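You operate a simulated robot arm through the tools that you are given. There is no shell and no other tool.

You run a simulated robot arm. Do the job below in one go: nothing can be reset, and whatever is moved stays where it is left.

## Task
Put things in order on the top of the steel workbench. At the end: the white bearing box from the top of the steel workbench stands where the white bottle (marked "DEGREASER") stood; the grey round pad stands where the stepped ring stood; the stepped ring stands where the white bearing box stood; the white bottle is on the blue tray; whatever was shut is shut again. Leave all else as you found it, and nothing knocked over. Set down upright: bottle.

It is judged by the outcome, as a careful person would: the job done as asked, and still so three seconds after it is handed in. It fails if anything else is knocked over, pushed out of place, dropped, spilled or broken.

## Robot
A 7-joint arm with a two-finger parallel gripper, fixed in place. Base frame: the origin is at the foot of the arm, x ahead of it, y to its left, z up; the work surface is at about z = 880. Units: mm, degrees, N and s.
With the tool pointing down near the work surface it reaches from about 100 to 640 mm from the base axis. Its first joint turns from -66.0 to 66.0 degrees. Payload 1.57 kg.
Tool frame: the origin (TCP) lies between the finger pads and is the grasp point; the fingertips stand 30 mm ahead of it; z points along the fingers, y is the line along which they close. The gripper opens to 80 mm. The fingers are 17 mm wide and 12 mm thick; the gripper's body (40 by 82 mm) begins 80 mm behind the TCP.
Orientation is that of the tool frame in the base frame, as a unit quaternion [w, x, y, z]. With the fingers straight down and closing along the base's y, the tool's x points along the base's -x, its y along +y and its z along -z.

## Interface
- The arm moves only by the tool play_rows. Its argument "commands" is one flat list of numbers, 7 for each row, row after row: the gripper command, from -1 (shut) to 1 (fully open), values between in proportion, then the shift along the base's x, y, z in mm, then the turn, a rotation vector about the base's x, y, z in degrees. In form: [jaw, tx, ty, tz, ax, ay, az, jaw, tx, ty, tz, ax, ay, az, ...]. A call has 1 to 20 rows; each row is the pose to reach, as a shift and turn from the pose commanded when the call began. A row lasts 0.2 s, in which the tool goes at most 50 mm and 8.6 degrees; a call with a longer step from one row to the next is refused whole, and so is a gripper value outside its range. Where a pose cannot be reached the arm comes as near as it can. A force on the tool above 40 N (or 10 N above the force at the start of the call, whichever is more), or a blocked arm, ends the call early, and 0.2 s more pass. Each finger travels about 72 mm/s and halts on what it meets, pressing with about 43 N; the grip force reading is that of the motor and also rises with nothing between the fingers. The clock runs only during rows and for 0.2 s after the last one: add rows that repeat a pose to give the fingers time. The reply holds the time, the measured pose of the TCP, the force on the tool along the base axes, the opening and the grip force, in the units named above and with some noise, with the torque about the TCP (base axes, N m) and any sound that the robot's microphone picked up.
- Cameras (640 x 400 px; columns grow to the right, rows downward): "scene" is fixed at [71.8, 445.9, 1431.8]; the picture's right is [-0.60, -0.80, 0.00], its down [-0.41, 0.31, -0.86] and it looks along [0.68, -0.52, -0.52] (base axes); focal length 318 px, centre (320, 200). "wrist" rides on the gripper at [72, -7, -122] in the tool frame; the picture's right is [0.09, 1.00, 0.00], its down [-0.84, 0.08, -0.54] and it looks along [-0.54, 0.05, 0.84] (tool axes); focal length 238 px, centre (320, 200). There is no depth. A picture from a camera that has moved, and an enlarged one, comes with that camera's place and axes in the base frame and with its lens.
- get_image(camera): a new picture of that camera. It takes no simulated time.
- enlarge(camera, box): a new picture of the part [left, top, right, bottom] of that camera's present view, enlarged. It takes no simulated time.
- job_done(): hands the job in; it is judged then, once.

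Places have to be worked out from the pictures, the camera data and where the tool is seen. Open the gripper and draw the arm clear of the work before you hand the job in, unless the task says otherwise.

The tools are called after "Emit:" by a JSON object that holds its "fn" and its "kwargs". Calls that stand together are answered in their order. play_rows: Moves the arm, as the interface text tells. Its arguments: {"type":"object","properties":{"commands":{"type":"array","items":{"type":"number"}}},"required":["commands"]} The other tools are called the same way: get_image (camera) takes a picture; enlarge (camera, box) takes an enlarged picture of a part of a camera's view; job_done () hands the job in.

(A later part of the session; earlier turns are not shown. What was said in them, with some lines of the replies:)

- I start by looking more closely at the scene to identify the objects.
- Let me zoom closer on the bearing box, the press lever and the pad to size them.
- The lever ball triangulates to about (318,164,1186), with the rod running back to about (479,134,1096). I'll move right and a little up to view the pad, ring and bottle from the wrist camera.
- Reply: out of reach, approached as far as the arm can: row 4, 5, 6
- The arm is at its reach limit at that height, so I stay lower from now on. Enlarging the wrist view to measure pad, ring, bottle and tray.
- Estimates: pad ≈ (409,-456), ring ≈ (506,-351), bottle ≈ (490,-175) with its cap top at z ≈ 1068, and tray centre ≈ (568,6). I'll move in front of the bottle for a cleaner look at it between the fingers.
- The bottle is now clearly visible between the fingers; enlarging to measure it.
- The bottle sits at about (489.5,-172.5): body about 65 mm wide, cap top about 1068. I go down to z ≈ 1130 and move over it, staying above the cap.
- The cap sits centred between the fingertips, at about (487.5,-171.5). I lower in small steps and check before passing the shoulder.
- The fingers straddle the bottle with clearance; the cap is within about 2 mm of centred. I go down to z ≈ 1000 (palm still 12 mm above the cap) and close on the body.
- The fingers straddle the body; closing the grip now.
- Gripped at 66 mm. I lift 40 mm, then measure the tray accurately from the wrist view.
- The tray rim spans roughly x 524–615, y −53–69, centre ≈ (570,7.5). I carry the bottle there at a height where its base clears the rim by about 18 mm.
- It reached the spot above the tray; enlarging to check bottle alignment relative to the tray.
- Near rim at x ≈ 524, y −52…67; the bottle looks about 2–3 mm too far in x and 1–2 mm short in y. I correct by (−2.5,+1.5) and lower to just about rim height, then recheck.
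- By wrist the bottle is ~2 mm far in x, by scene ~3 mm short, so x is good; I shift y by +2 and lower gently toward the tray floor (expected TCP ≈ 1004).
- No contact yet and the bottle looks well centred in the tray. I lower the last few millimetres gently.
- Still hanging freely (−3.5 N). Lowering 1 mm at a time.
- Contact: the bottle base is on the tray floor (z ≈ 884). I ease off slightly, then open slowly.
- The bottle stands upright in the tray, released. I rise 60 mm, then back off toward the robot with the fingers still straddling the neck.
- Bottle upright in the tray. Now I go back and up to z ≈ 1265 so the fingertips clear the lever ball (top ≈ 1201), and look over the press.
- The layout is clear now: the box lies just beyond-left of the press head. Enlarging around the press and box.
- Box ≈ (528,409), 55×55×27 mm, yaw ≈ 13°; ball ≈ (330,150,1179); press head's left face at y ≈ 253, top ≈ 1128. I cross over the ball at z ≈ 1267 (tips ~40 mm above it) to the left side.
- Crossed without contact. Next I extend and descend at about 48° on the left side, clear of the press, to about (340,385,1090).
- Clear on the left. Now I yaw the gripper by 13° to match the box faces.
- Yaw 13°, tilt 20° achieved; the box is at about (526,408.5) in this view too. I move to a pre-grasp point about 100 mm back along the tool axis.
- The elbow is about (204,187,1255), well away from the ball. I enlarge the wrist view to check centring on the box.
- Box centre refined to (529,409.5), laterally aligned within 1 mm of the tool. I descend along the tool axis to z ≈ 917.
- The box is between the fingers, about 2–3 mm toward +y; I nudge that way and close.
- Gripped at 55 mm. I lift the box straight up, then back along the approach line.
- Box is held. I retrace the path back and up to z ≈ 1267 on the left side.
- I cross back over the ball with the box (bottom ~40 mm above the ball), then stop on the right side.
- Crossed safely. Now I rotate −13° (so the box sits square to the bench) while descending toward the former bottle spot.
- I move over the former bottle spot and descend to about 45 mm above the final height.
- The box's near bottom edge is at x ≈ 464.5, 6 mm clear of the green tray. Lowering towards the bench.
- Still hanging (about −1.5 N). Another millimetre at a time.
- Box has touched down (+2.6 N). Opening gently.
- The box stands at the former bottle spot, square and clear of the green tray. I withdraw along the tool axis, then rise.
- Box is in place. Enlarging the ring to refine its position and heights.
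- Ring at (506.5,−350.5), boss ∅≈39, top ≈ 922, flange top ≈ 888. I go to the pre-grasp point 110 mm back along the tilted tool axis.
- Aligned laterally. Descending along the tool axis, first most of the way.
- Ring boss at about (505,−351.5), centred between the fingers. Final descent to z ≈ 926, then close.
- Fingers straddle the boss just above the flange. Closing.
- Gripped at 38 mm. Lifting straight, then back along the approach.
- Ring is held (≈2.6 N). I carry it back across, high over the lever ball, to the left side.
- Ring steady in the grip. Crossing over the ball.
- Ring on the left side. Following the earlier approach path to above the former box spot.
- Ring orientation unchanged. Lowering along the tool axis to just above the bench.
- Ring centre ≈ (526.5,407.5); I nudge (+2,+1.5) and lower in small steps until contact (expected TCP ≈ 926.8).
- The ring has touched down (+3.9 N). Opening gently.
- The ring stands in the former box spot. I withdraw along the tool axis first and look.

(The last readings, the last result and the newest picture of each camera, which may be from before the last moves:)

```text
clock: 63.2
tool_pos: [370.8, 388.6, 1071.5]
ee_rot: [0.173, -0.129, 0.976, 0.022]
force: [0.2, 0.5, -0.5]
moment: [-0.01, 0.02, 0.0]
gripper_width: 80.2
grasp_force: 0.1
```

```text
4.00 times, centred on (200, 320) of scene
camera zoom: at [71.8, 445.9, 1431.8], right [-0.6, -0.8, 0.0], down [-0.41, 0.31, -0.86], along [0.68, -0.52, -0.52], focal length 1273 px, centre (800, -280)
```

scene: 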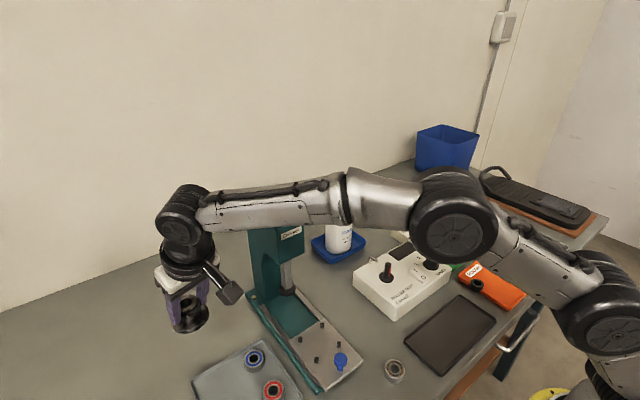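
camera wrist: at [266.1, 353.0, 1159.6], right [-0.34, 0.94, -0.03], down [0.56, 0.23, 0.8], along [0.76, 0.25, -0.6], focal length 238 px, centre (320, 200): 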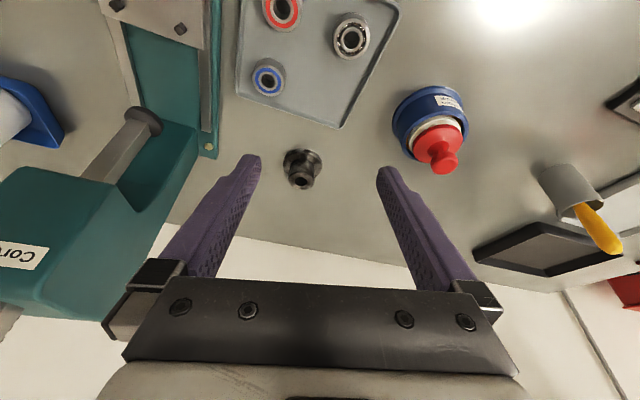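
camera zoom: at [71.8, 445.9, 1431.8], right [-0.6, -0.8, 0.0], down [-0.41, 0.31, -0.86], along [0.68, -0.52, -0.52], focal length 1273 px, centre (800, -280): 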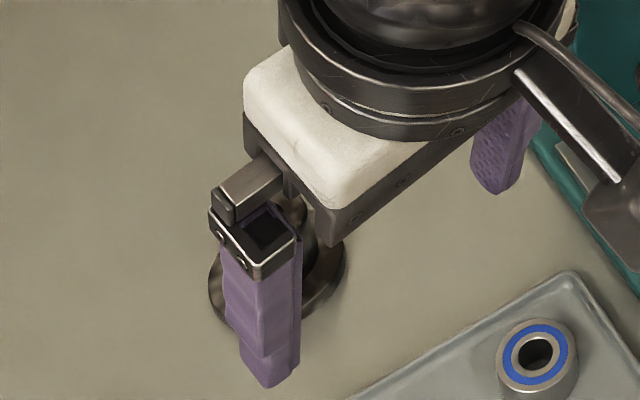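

Ring in place; the left side is undisturbed. Moving up and across the ball again to the right, gripper empty.

Emit:
{"fn": "play_rows", "kwargs": {"commands": [1, -15, -8, 35, 0, 0, 0, 1, -30, -20, 70, 0, 0, 0, 1, -45, -36, 105, 0, 0, 0, 1, -61, -54, 140, 0, 0, 0, 1, -80, -78, 173, 0, 0, 0, 1, -98, -102, 198, 0, 0, 0, 1, -98, -140, 205, 0, 0, 0, 1, -96, -180, 208, 0, 0, 0, 1, -91, -220, 208, 0, 0, 0, 1, -84, -260, 208, 0, 0, 0, 1, -76, -300, 208, 0, 0, 0, 1, -66, -340, 208, 0, 0, 0, 1, -55, -380, 208, 0, 0, 0, 1, -50, -415, 205, 0, 0, 0, 1, -50, -415, 205, 0, 0, 0]}}

Emit:
{"fn": "get_image", "kwargs": {"camera": "scene"}}

Emit:
{"fn": "get_image", "kwargs": {"camera": "wrist"}}

```text
clock: 66.4
tool_pos: [317.8, -26.1, 1277.2]
ee_rot: [0.173, -0.128, 0.976, 0.023]
force: [0.5, -0.3, 0.2]
moment: [0.02, -0.03, 0.01]
gripper_width: 80.1
grasp_force: 0.0
```

```text
taken
```

scene: 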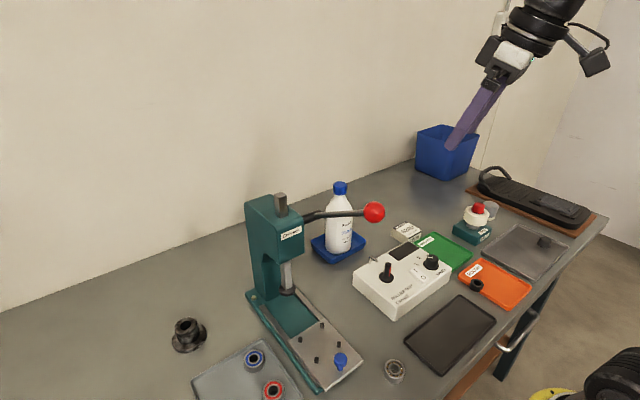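

```text
taken
camera wrist: at [213.5, -61.9, 1364.7], right [-0.34, 0.94, -0.03], down [0.56, 0.23, 0.8], along [0.76, 0.26, -0.6], focal length 238 px, centre (320, 200)
```

wrist: 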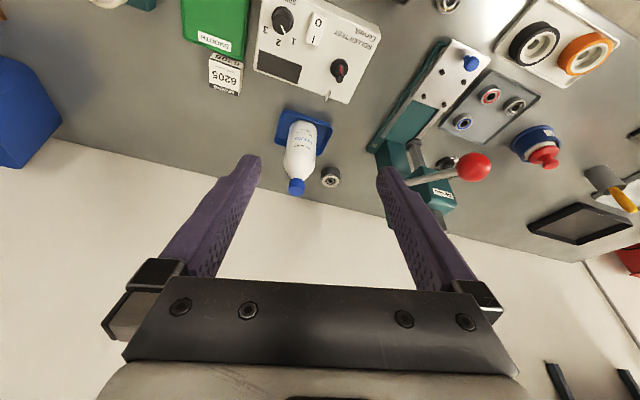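

All is standing. I move to the right side toward the pad, removing the 15° yaw on the way.

Emit:
{"fn": "play_rows", "kwargs": {"commands": [1, -4, -40, -10, 0, 0, -4, 1, -8, -80, -25, 0, 0, -8, 1, -10, -120, -45, 0, 0, -12, 1, -10, -160, -65, 0, 0, -15, 1, -8, -200, -85, 0, 0, -15, 1, -4, -240, -105, 0, 0, -15, 1, 2, -280, -125, 0, 0, -15, 1, 10, -320, -145, 0, 0, -15, 1, 18, -355, -165, 0, 0, -15, 1, 24, -390, -185, 0, 0, -15, 1, 24, -390, -185, 0, 0, -15]}}

Emit:
{"fn": "get_image", "kwargs": {"camera": "wrist"}}

Emit:
{"fn": "get_image", "kwargs": {"camera": "scene"}}

Emit:
{"fn": "enlarge", "kwargs": {"camera": "scene", "box": [150, 300, 230, 370]}}

```text
clock: 68.8
tool_pos: [343.7, -415.5, 1089.2]
ee_rot: [0.174, -0.001, 0.985, 0.0]
force: [-0.1, 1.6, 0.1]
moment: [0.03, 0.0, 0.02]
gripper_width: 79.8
grasp_force: 0.2
```

```text
taken
camera wrist: at [235.3, -422.9, 1176.8], right [-0.09, 1.0, -0.03], down [0.6, 0.08, 0.8], along [0.8, 0.05, -0.6], focal length 238 px, centre (320, 200)
```

wrist: 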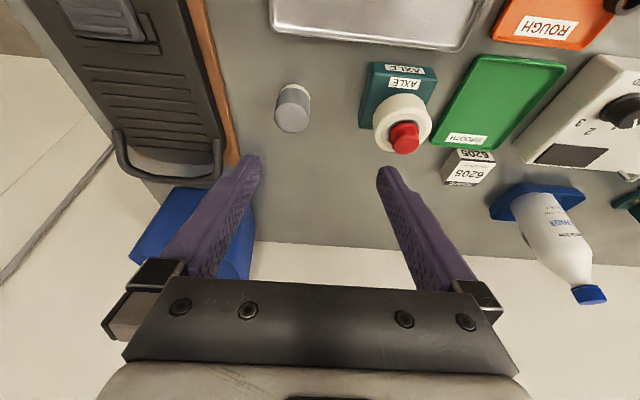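

```text
taken
```

scene: 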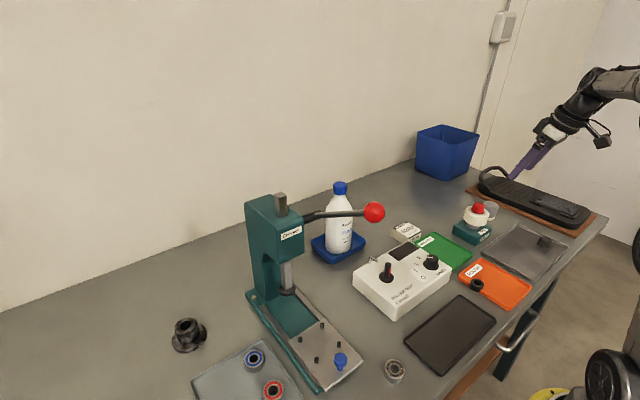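

```text
5.71 times, centred on (190, 335) of scene
camera zoom: at [71.9, 445.9, 1431.8], right [-0.6, -0.8, 0.0], down [-0.41, 0.31, -0.86], along [0.68, -0.52, -0.52], focal length 1818 px, centre (1063, -571)
```

zoom: 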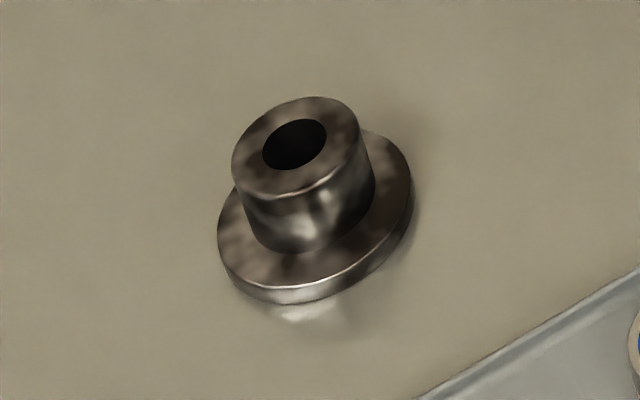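

Ring landed within about 5 mm of the former box centre. Now enlarging the pad.

Emit:
{"fn": "enlarge", "kwargs": {"camera": "wrist", "box": [240, 60, 360, 160]}}

Emit:
{"fn": "enlarge", "kwargs": {"camera": "scene", "box": [440, 160, 540, 250]}}

```text
4.00 times, centred on (300, 110) of wrist
camera zoom: at [235.3, -422.9, 1176.8], right [-0.09, 1.0, -0.03], down [0.6, 0.08, 0.8], along [0.8, 0.05, -0.6], focal length 953 px, centre (400, 560)
```

zoom: 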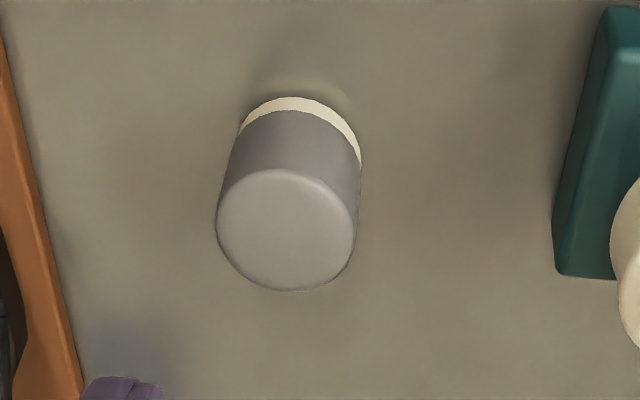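

```text
4.44 times, centred on (490, 205) of scene
camera zoom: at [71.9, 445.9, 1431.8], right [-0.6, -0.8, 0.0], down [-0.41, 0.31, -0.86], along [0.68, -0.52, -0.52], focal length 1414 px, centre (-436, 178)
```

zoom: 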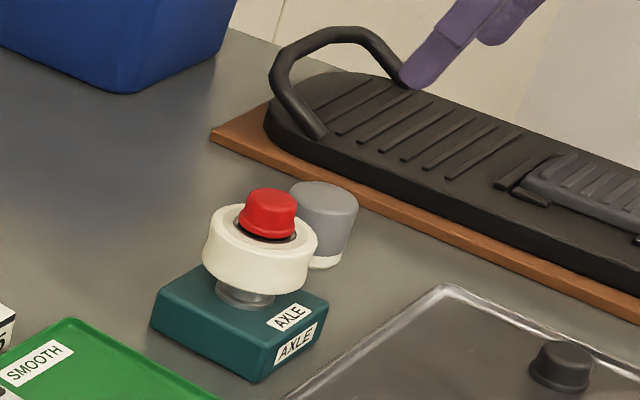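

Pad ≈ (411,−453), ∅≈44, top ≈ 915. Moving to the pre-grasp point and refining from there.

Emit:
{"fn": "play_rows", "kwargs": {"commands": [1, 8, -13, -23, 0, 0, 0, 1, 16, -25, -46, 0, 0, 0, 1, 23.7, -37.5, -69, 0, 0, 0, 1, 23.7, -37.5, -69, 0, 0, 0]}}

Emit:
{"fn": "get_image", "kwargs": {"camera": "wrist"}}

Emit:
{"fn": "enlarge", "kwargs": {"camera": "wrist", "box": [240, 60, 400, 180]}}

Emit:
{"fn": "enlarge", "kwargs": {"camera": "scene", "box": [420, 60, 640, 260]}}

```text
clock: 69.8
tool_pos: [367.1, -452.0, 1021.1]
ee_rot: [0.175, 0.0, 0.985, 0.0]
force: [-0.2, -1.1, 0.2]
moment: [0.03, 0.01, 0.03]
gripper_width: 79.8
grasp_force: 0.0
```

```text
taken
camera wrist: at [258.7, -459.1, 1108.8], right [-0.09, 1.0, -0.03], down [0.6, 0.08, 0.8], along [0.8, 0.05, -0.6], focal length 238 px, centre (320, 200)
```

wrist: 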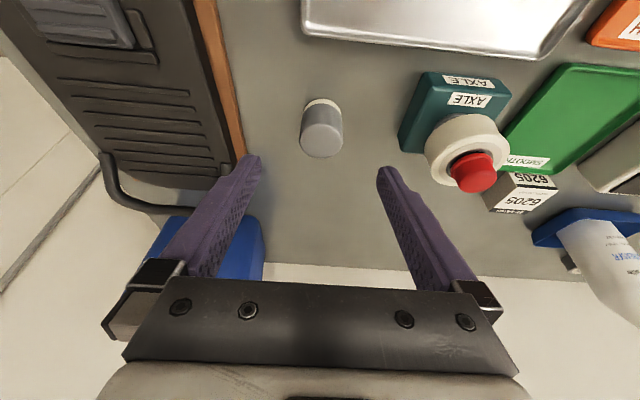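

```text
3.33 times, centred on (320, 120) of wrist
camera zoom: at [258.7, -459.1, 1108.8], right [-0.09, 1.0, -0.03], down [0.6, 0.08, 0.8], along [0.8, 0.05, -0.6], focal length 794 px, centre (320, 467)
```

zoom: 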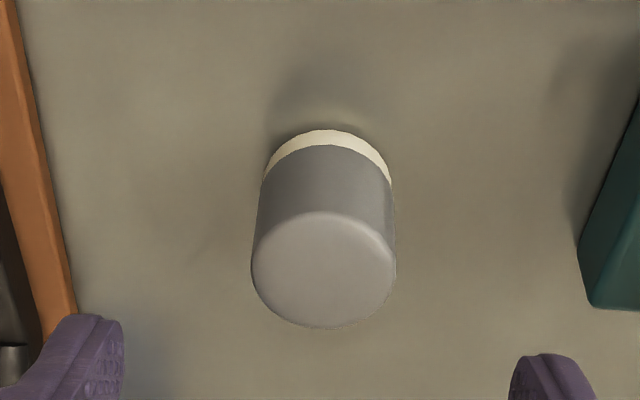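

```text
2.00 times, centred on (530, 160) of scene
camera zoom: at [71.8, 445.9, 1431.8], right [-0.6, -0.8, 0.0], down [-0.41, 0.31, -0.86], along [0.68, -0.52, -0.52], focal length 636 px, centre (-100, 280)
```

zoom: 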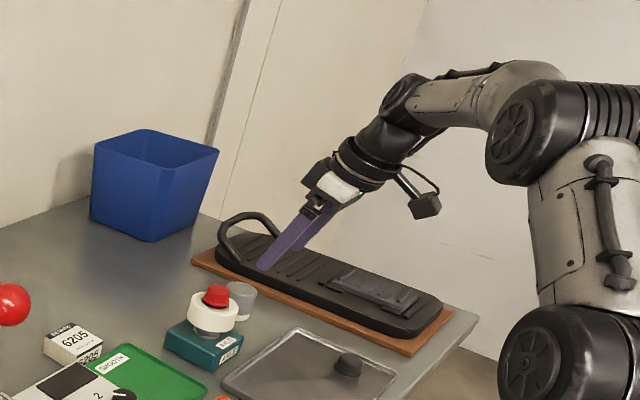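

Pad centre refined to (413.5,−450.3), ∅44, top ≈ 918. Descending along the tool axis partway.

Emit:
{"fn": "play_rows", "kwargs": {"commands": [1, 8, 0.5, -20, 0, 0, 0, 1, 16, 1, -42, 0, 0, 0, 1, 24, 1.5, -62, 0, 0, 0, 1, 29, 1.7, -74, 0, 0, 0, 1, 29, 1.7, -74, 0, 0, 0]}}

Emit:
{"fn": "get_image", "kwargs": {"camera": "wrist"}}

Emit:
{"fn": "enlarge", "kwargs": {"camera": "scene", "box": [440, 130, 600, 250]}}

```text
clock: 71.0
tool_pos: [396.9, -449.7, 946.7]
ee_rot: [0.175, 0.0, 0.985, 0.0]
force: [0.1, -0.2, 0.7]
moment: [-0.01, 0.0, 0.0]
gripper_width: 79.7
grasp_force: 0.0
```

```text
taken
camera wrist: at [287.6, -457.9, 1035.0], right [-0.09, 1.0, -0.03], down [0.6, 0.08, 0.8], along [0.8, 0.05, -0.6], focal length 238 px, centre (320, 200)
```

wrist: 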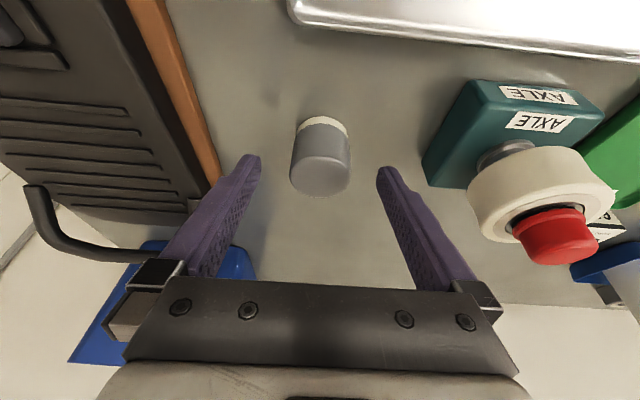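

```text
3.33 times, centred on (520, 190) of scene
camera zoom: at [71.8, 445.9, 1431.8], right [-0.6, -0.8, 0.0], down [-0.41, 0.31, -0.86], along [0.68, -0.52, -0.52], focal length 1061 px, centre (-347, 233)
```

zoom: 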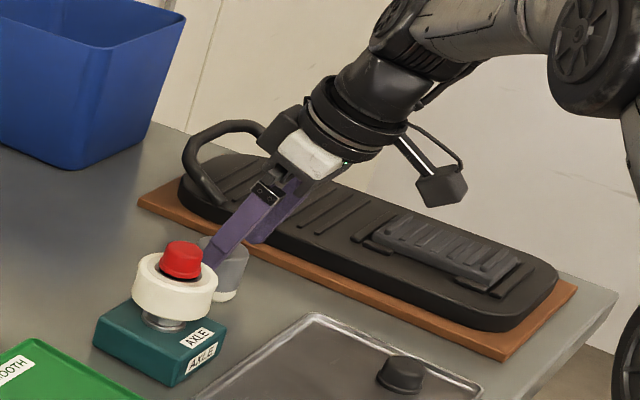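

Centred on the pad. Final descent to z ≈ 917, then close.

Emit:
{"fn": "play_rows", "kwargs": {"commands": [1, 6, -0.3, -15, 0, 0, 0, 1, 11.5, -0.3, -29.5, 0, 0, 0, 1, 11.5, -0.3, -29.5, 0, 0, 0]}}

Emit:
{"fn": "get_image", "kwargs": {"camera": "wrist"}}

```text
clock: 71.8
tool_pos: [406.5, -451.4, 916.8]
ee_rot: [0.174, 0.001, 0.985, 0.0]
force: [-0.1, -0.8, 0.7]
moment: [0.01, 0.01, -0.02]
gripper_width: 80.0
grasp_force: 0.0
```

```text
taken
camera wrist: at [298.1, -459.3, 1005.5], right [-0.09, 1.0, -0.03], down [0.6, 0.08, 0.8], along [0.8, 0.05, -0.6], focal length 238 px, centre (320, 200)
```

wrist: 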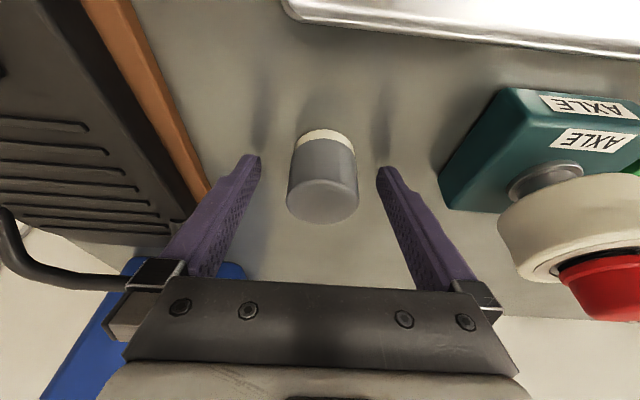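

Pad sits between the fingers. Closing.

Emit:
{"fn": "play_rows", "kwargs": {"commands": [0.5, 0, 0, 0, 0, 0, 0, 0.2, 0, 0, 0, 0, 0, 0, -0.2, 0, 0, 0, 0, 0, 0, -1, 0, 0, 0, 0, 0, 0, -1, 0, 0, 0, 0, 0, 0, -1, 0, 0, 0, 0, 0, 0]}}

Emit:
{"fn": "get_image", "kwargs": {"camera": "wrist"}}

```text
clock: 73.2
tool_pos: [405.8, -450.8, 917.9]
ee_rot: [0.174, 0.0, 0.985, 0.001]
force: [-0.5, -0.3, 1.0]
moment: [0.01, -0.01, 0.01]
gripper_width: 41.4
grasp_force: 42.3
```

```text
taken
camera wrist: at [297.9, -459.3, 1005.8], right [-0.09, 1.0, -0.03], down [0.6, 0.08, 0.8], along [0.8, 0.05, -0.6], focal length 238 px, centre (320, 200)
```

wrist: 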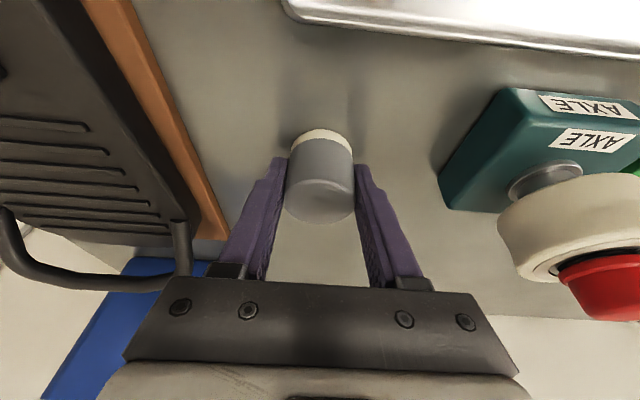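

Gripped at 41 mm. I lift straight up, then carry it over toward the former ring spot, turning +20° so the wrist camera stays clear of the AXLE roller.

Emit:
{"fn": "play_rows", "kwargs": {"commands": [-1, 0, 0, 8, 0, 0, 0, -1, 0, 0, 22, 0, 0, 0, -1, 0, 0, 50, 0, 0, 0, -1, 0, 0, 90, 0, 0, 0, -1, 0, 0, 130, 0, 0, 5, -1, 5, 8, 160, 0, 0, 10, -1, 15, 30, 165, 0, 0, 15, -1, 30, 55, 165, 0, 0, 20, -1, 45, 80, 150, 0, 0, 20, -1, 58, 87, 118, 0, 0, 20, -1, 58, 87, 118, 0, 0, 20]}}

Emit:
{"fn": "get_image", "kwargs": {"camera": "wrist"}}

Emit:
{"fn": "enlarge", "kwargs": {"camera": "scene", "box": [400, 80, 600, 260]}}

```text
clock: 75.6
tool_pos: [464.3, -365.3, 1036.1]
ee_rot: [0.172, -0.171, 0.97, 0.03]
force: [0.0, -0.3, -0.7]
moment: [-0.02, 0.01, 0.05]
gripper_width: 41.0
grasp_force: 42.8
```

```text
taken
camera wrist: at [364.1, -410.1, 1124.5], right [-0.42, 0.91, -0.03], down [0.54, 0.28, 0.8], along [0.73, 0.32, -0.6], focal length 238 px, centre (320, 200)
```

wrist: 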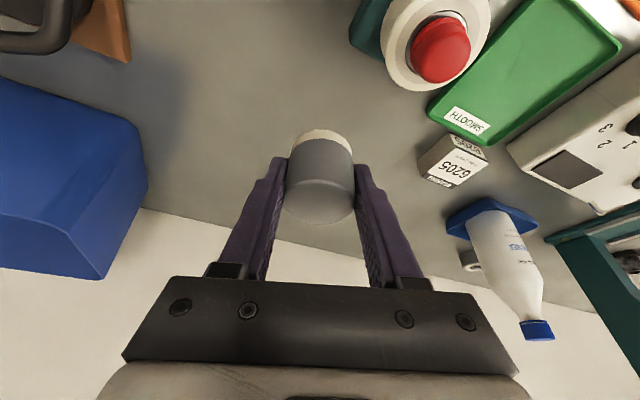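

```text
2.22 times, centred on (500, 170) of scene
camera zoom: at [71.8, 445.9, 1431.8], right [-0.6, -0.8, 0.0], down [-0.41, 0.31, -0.86], along [0.68, -0.52, -0.52], focal length 707 px, centre (-80, 267)
```

zoom: 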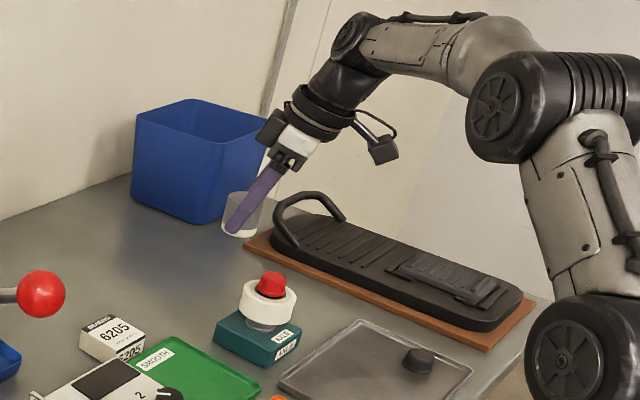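

Pad held. Descending to just above the bench at the former ring spot.

Emit:
{"fn": "play_rows", "kwargs": {"commands": [-1, 9, 2.5, -28, 0, 0, 0, -1, 18, 5, -56, 0, 0, 0, -1, 26, 7.5, -83, 0, 0, 0, -1, 32, 9.5, -102, 0, 0, 0, -1, 34.9, 10.3, -112, 0, 0, 0, -1, 34.9, 10.3, -112, 0, 0, 0]}}

Emit:
{"fn": "get_image", "kwargs": {"camera": "wrist"}}

Emit:
{"fn": "enlarge", "kwargs": {"camera": "scene", "box": [400, 140, 540, 260]}}

```text
clock: 77.0
tool_pos: [500.0, -353.5, 924.5]
ee_rot: [0.172, -0.171, 0.97, 0.03]
force: [-0.1, -0.9, 0.1]
moment: [-0.01, 0.0, 0.02]
gripper_width: 41.1
grasp_force: 43.4
```

```text
taken
camera wrist: at [399.8, -398.9, 1012.8], right [-0.42, 0.91, -0.03], down [0.54, 0.28, 0.8], along [0.73, 0.32, -0.6], focal length 238 px, centre (320, 200)
```

wrist: 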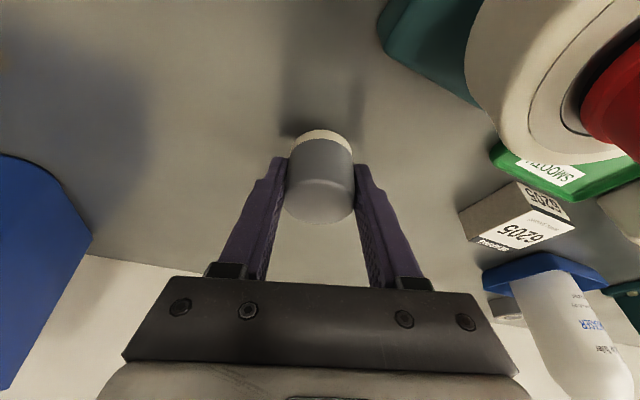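

```text
3.33 times, centred on (470, 200) of scene
camera zoom: at [71.8, 445.9, 1431.8], right [-0.6, -0.8, 0.0], down [-0.41, 0.31, -0.86], along [0.68, -0.52, -0.52], focal length 1061 px, centre (-180, 200)
```

zoom: 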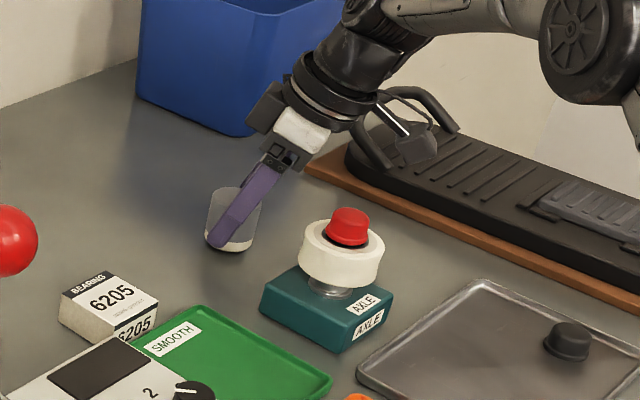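

Pad centre ≈ (504,−353.5), 2 mm off; I nudge (+1,+1.5) and lower until contact.

Emit:
{"fn": "play_rows", "kwargs": {"commands": [-1, 1, 1.5, -2, 0, 0, 0, -1, 1, 1.5, -4.5, 0, 0, 0, -1, 1, 1.5, -4.5, 0, 0, 0]}}

Emit:
{"fn": "play_rows", "kwargs": {"commands": [-1, 0, 0, -1, 0, 0, 0, -1, 0, 0, -1, 0, 0, 0]}}

Emit:
{"fn": "play_rows", "kwargs": {"commands": [-1, 0, 0, -1, 0, 0, 0, -1, 0, 0, -1, 0, 0, 0]}}

```text
clock: 77.8
tool_pos: [501.8, -353.0, 920.1]
ee_rot: [0.172, -0.171, 0.97, 0.03]
force: [0.5, -0.2, 0.5]
moment: [0.01, -0.01, 0.01]
gripper_width: 41.6
grasp_force: 43.4
```

```text
clock: 78.4
tool_pos: [500.8, -352.6, 917.8]
ee_rot: [0.172, -0.171, 0.97, 0.03]
force: [1.8, -0.5, -0.2]
moment: [0.0, -0.04, 0.01]
gripper_width: 41.2
grasp_force: 42.9
```

```text
clock: 79.0
tool_pos: [500.4, -354.0, 918.1]
ee_rot: [0.172, -0.171, 0.97, 0.03]
force: [-0.1, -0.4, -0.8]
moment: [0.02, -0.01, 0.02]
gripper_width: 41.0
grasp_force: 42.8
```

No contact yet. Lowering another millimetre.

Emit:
{"fn": "play_rows", "kwargs": {"commands": [-1, 0, 0, -0.7, 0, 0, 0, -1, 0, 0, -0.7, 0, 0, 0]}}

```text
clock: 79.6
tool_pos: [501.0, -353.2, 916.7]
ee_rot: [0.173, -0.171, 0.97, 0.03]
force: [-0.9, 0.3, 2.9]
moment: [0.02, 0.04, -0.02]
gripper_width: 41.1
grasp_force: 43.1
```

Contact (+2.9 N). Opening gently.

Emit:
{"fn": "play_rows", "kwargs": {"commands": [0.06, 0, 0, 0, 0, 0, 0, 0.3, 0, 0, 0, 0, 0, 0, 0.7, 0, 0, 0, 0, 0, 0, 1, 0, 0, 0, 0, 0, 0, 1, 0, 0, 0, 0, 0, 0]}}

Emit:
{"fn": "get_image", "kwargs": {"camera": "wrist"}}

Emit:
{"fn": "enlarge", "kwargs": {"camera": "scene", "box": [400, 140, 540, 260]}}

```text
clock: 80.8
tool_pos: [501.1, -353.7, 916.5]
ee_rot: [0.172, -0.172, 0.97, 0.03]
force: [-0.4, -0.3, -0.5]
moment: [-0.01, 0.04, 0.03]
gripper_width: 79.7
grasp_force: 0.1
```

```text
taken
camera wrist: at [401.4, -397.1, 1005.2], right [-0.42, 0.91, -0.03], down [0.54, 0.28, 0.8], along [0.73, 0.32, -0.6], focal length 238 px, centre (320, 200)
```

wrist: 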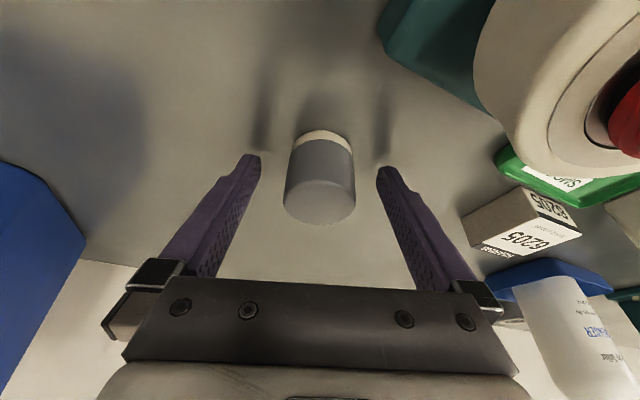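

```text
3.33 times, centred on (470, 200) of scene
camera zoom: at [71.8, 445.9, 1431.8], right [-0.6, -0.8, 0.0], down [-0.41, 0.31, -0.86], along [0.68, -0.52, -0.52], focal length 1061 px, centre (-180, 200)
```

zoom: 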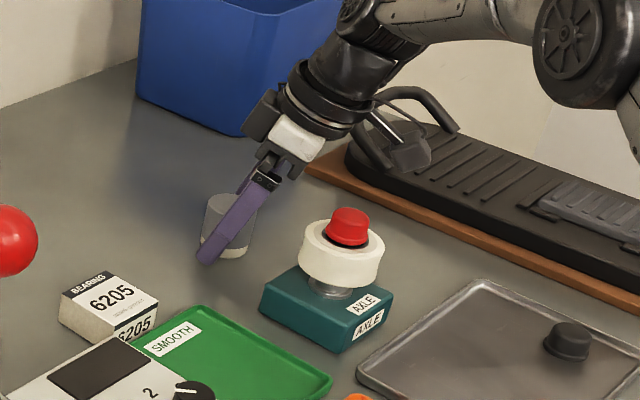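

Pad released and standing. I withdraw along the tool axis and rise clear.

Emit:
{"fn": "play_rows", "kwargs": {"commands": [1, -5, -1.8, 16, 0, 0, 0, 1, -12, -4.4, 36, 0, 0, 0, 1, -21, -7.6, 60, 0, 0, 0, 1, -32, -11.7, 94, 0, 0, 0, 1, -45, 0, 125, 0, 0, 0, 1, -60, 20, 155, 0, 0, 0, 1, -75, 50, 180, 0, 0, 0, 1, -95, 85, 200, 0, 0, 0, 1, -120, 120, 220, 0, 0, 0, 1, -145, 155, 240, 0, 0, 0, 1, -145, 155, 240, 0, 0, 0]}}

Emit:
{"fn": "get_image", "kwargs": {"camera": "scene"}}

Emit:
{"fn": "get_image", "kwargs": {"camera": "wrist"}}

Emit:
{"fn": "enlarge", "kwargs": {"camera": "scene", "box": [370, 160, 530, 280]}}

Emit:
{"fn": "enlarge", "kwargs": {"camera": "scene", "box": [290, 160, 400, 280]}}

```text
clock: 83.2
tool_pos: [355.8, -198.1, 1158.3]
ee_rot: [0.171, -0.171, 0.97, 0.03]
force: [-0.4, 0.4, -0.5]
moment: [-0.02, -0.01, 0.0]
gripper_width: 80.1
grasp_force: 0.0
```

```text
taken
```

scene: 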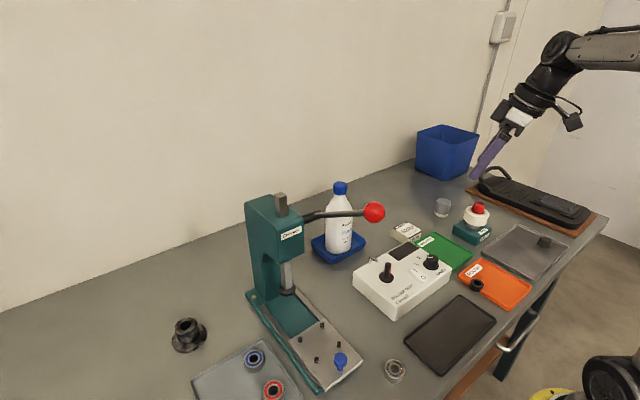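

```text
taken
camera wrist: at [255.4, -243.1, 1246.7], right [-0.42, 0.91, -0.03], down [0.54, 0.28, 0.8], along [0.73, 0.32, -0.6], focal length 238 px, centre (320, 200)
```

wrist: 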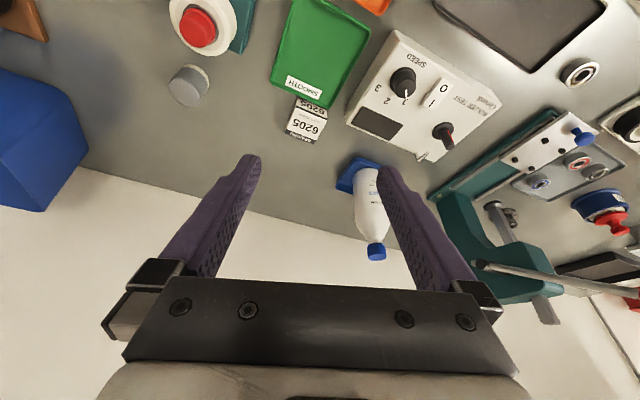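

```text
3.33 times, centred on (450, 220) of scene
camera zoom: at [71.8, 446.0, 1431.8], right [-0.6, -0.8, 0.0], down [-0.41, 0.31, -0.86], along [0.68, -0.52, -0.52], focal length 1061 px, centre (-113, 133)
```

zoom: 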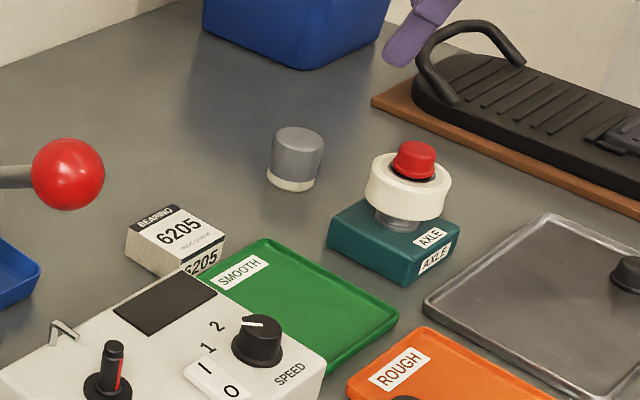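

```text
3.33 times, centred on (345, 220) of scene
camera zoom: at [71.8, 446.0, 1431.8], right [-0.6, -0.8, 0.0], down [-0.41, 0.31, -0.86], along [0.68, -0.52, -0.52], focal length 1061 px, centre (237, 133)
```

zoom: 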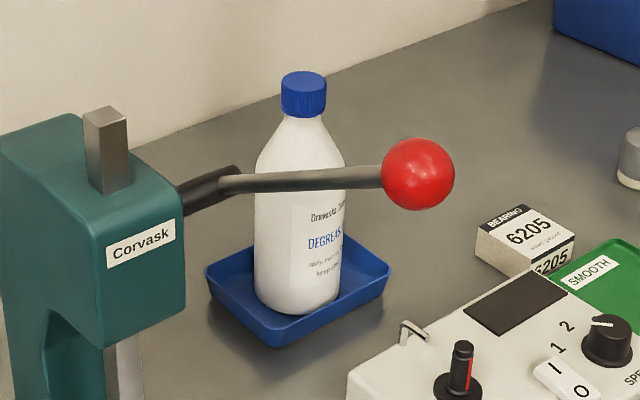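

Everything looks right: the bottle is upright in the blue tray, the box is on the bottle's old spot, the pad is on the ring's old spot, the ring is on the box's old spot, and nothing else has moved. I draw the open gripper a bit higher and clear.

Emit:
{"fn": "play_rows", "kwargs": {"commands": [1, -8, 20, 25, 0, 0, 0, 1, -16, 40, 50, 0, 0, 0, 1, -24, 60, 75, 0, 0, 0, 1, -24, 60, 75, 0, 0, 0]}}

Emit:
{"fn": "get_image", "kwargs": {"camera": "scene"}}

```text
clock: 84.2
tool_pos: [333.2, -139.4, 1233.3]
ee_rot: [0.172, -0.172, 0.97, 0.031]
force: [0.0, 1.3, -0.1]
moment: [-0.02, 0.02, 0.02]
gripper_width: 79.9
grasp_force: 0.0
```

```text
taken
```

scene: 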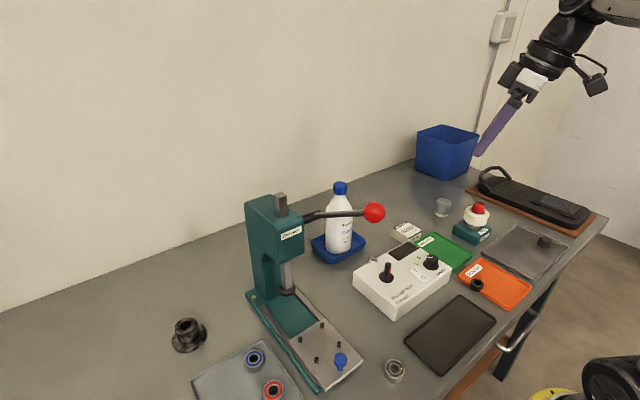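

The arm is clear, the gripper is open, and all four objects stand where they should with nothing else disturbed. Handing in.

Emit:
{"fn": "job_done", "kwargs": {}}

```text
The job is handed in.
```

I moved all four items and handed the job in. The last pictures show them standing where you asked and nothing else visibly moved or knocked over.

- **White bottle:** it stands upright on the blue tray, resting on the tray floor.
- **Bearing box:** it is where the bottle stood, turned square to the bench and about 5 mm clear of the green tray.
- **Stepped ring:** it is where the bearing box stood, within about 5 mm by the scene camera.
- **Grey round pad:** it is where the stepped ring stood, within about 3 mm.

I found nothing shut that needed opening, so there was nothing to shut again. The gripper is open and the arm is clear of the work.
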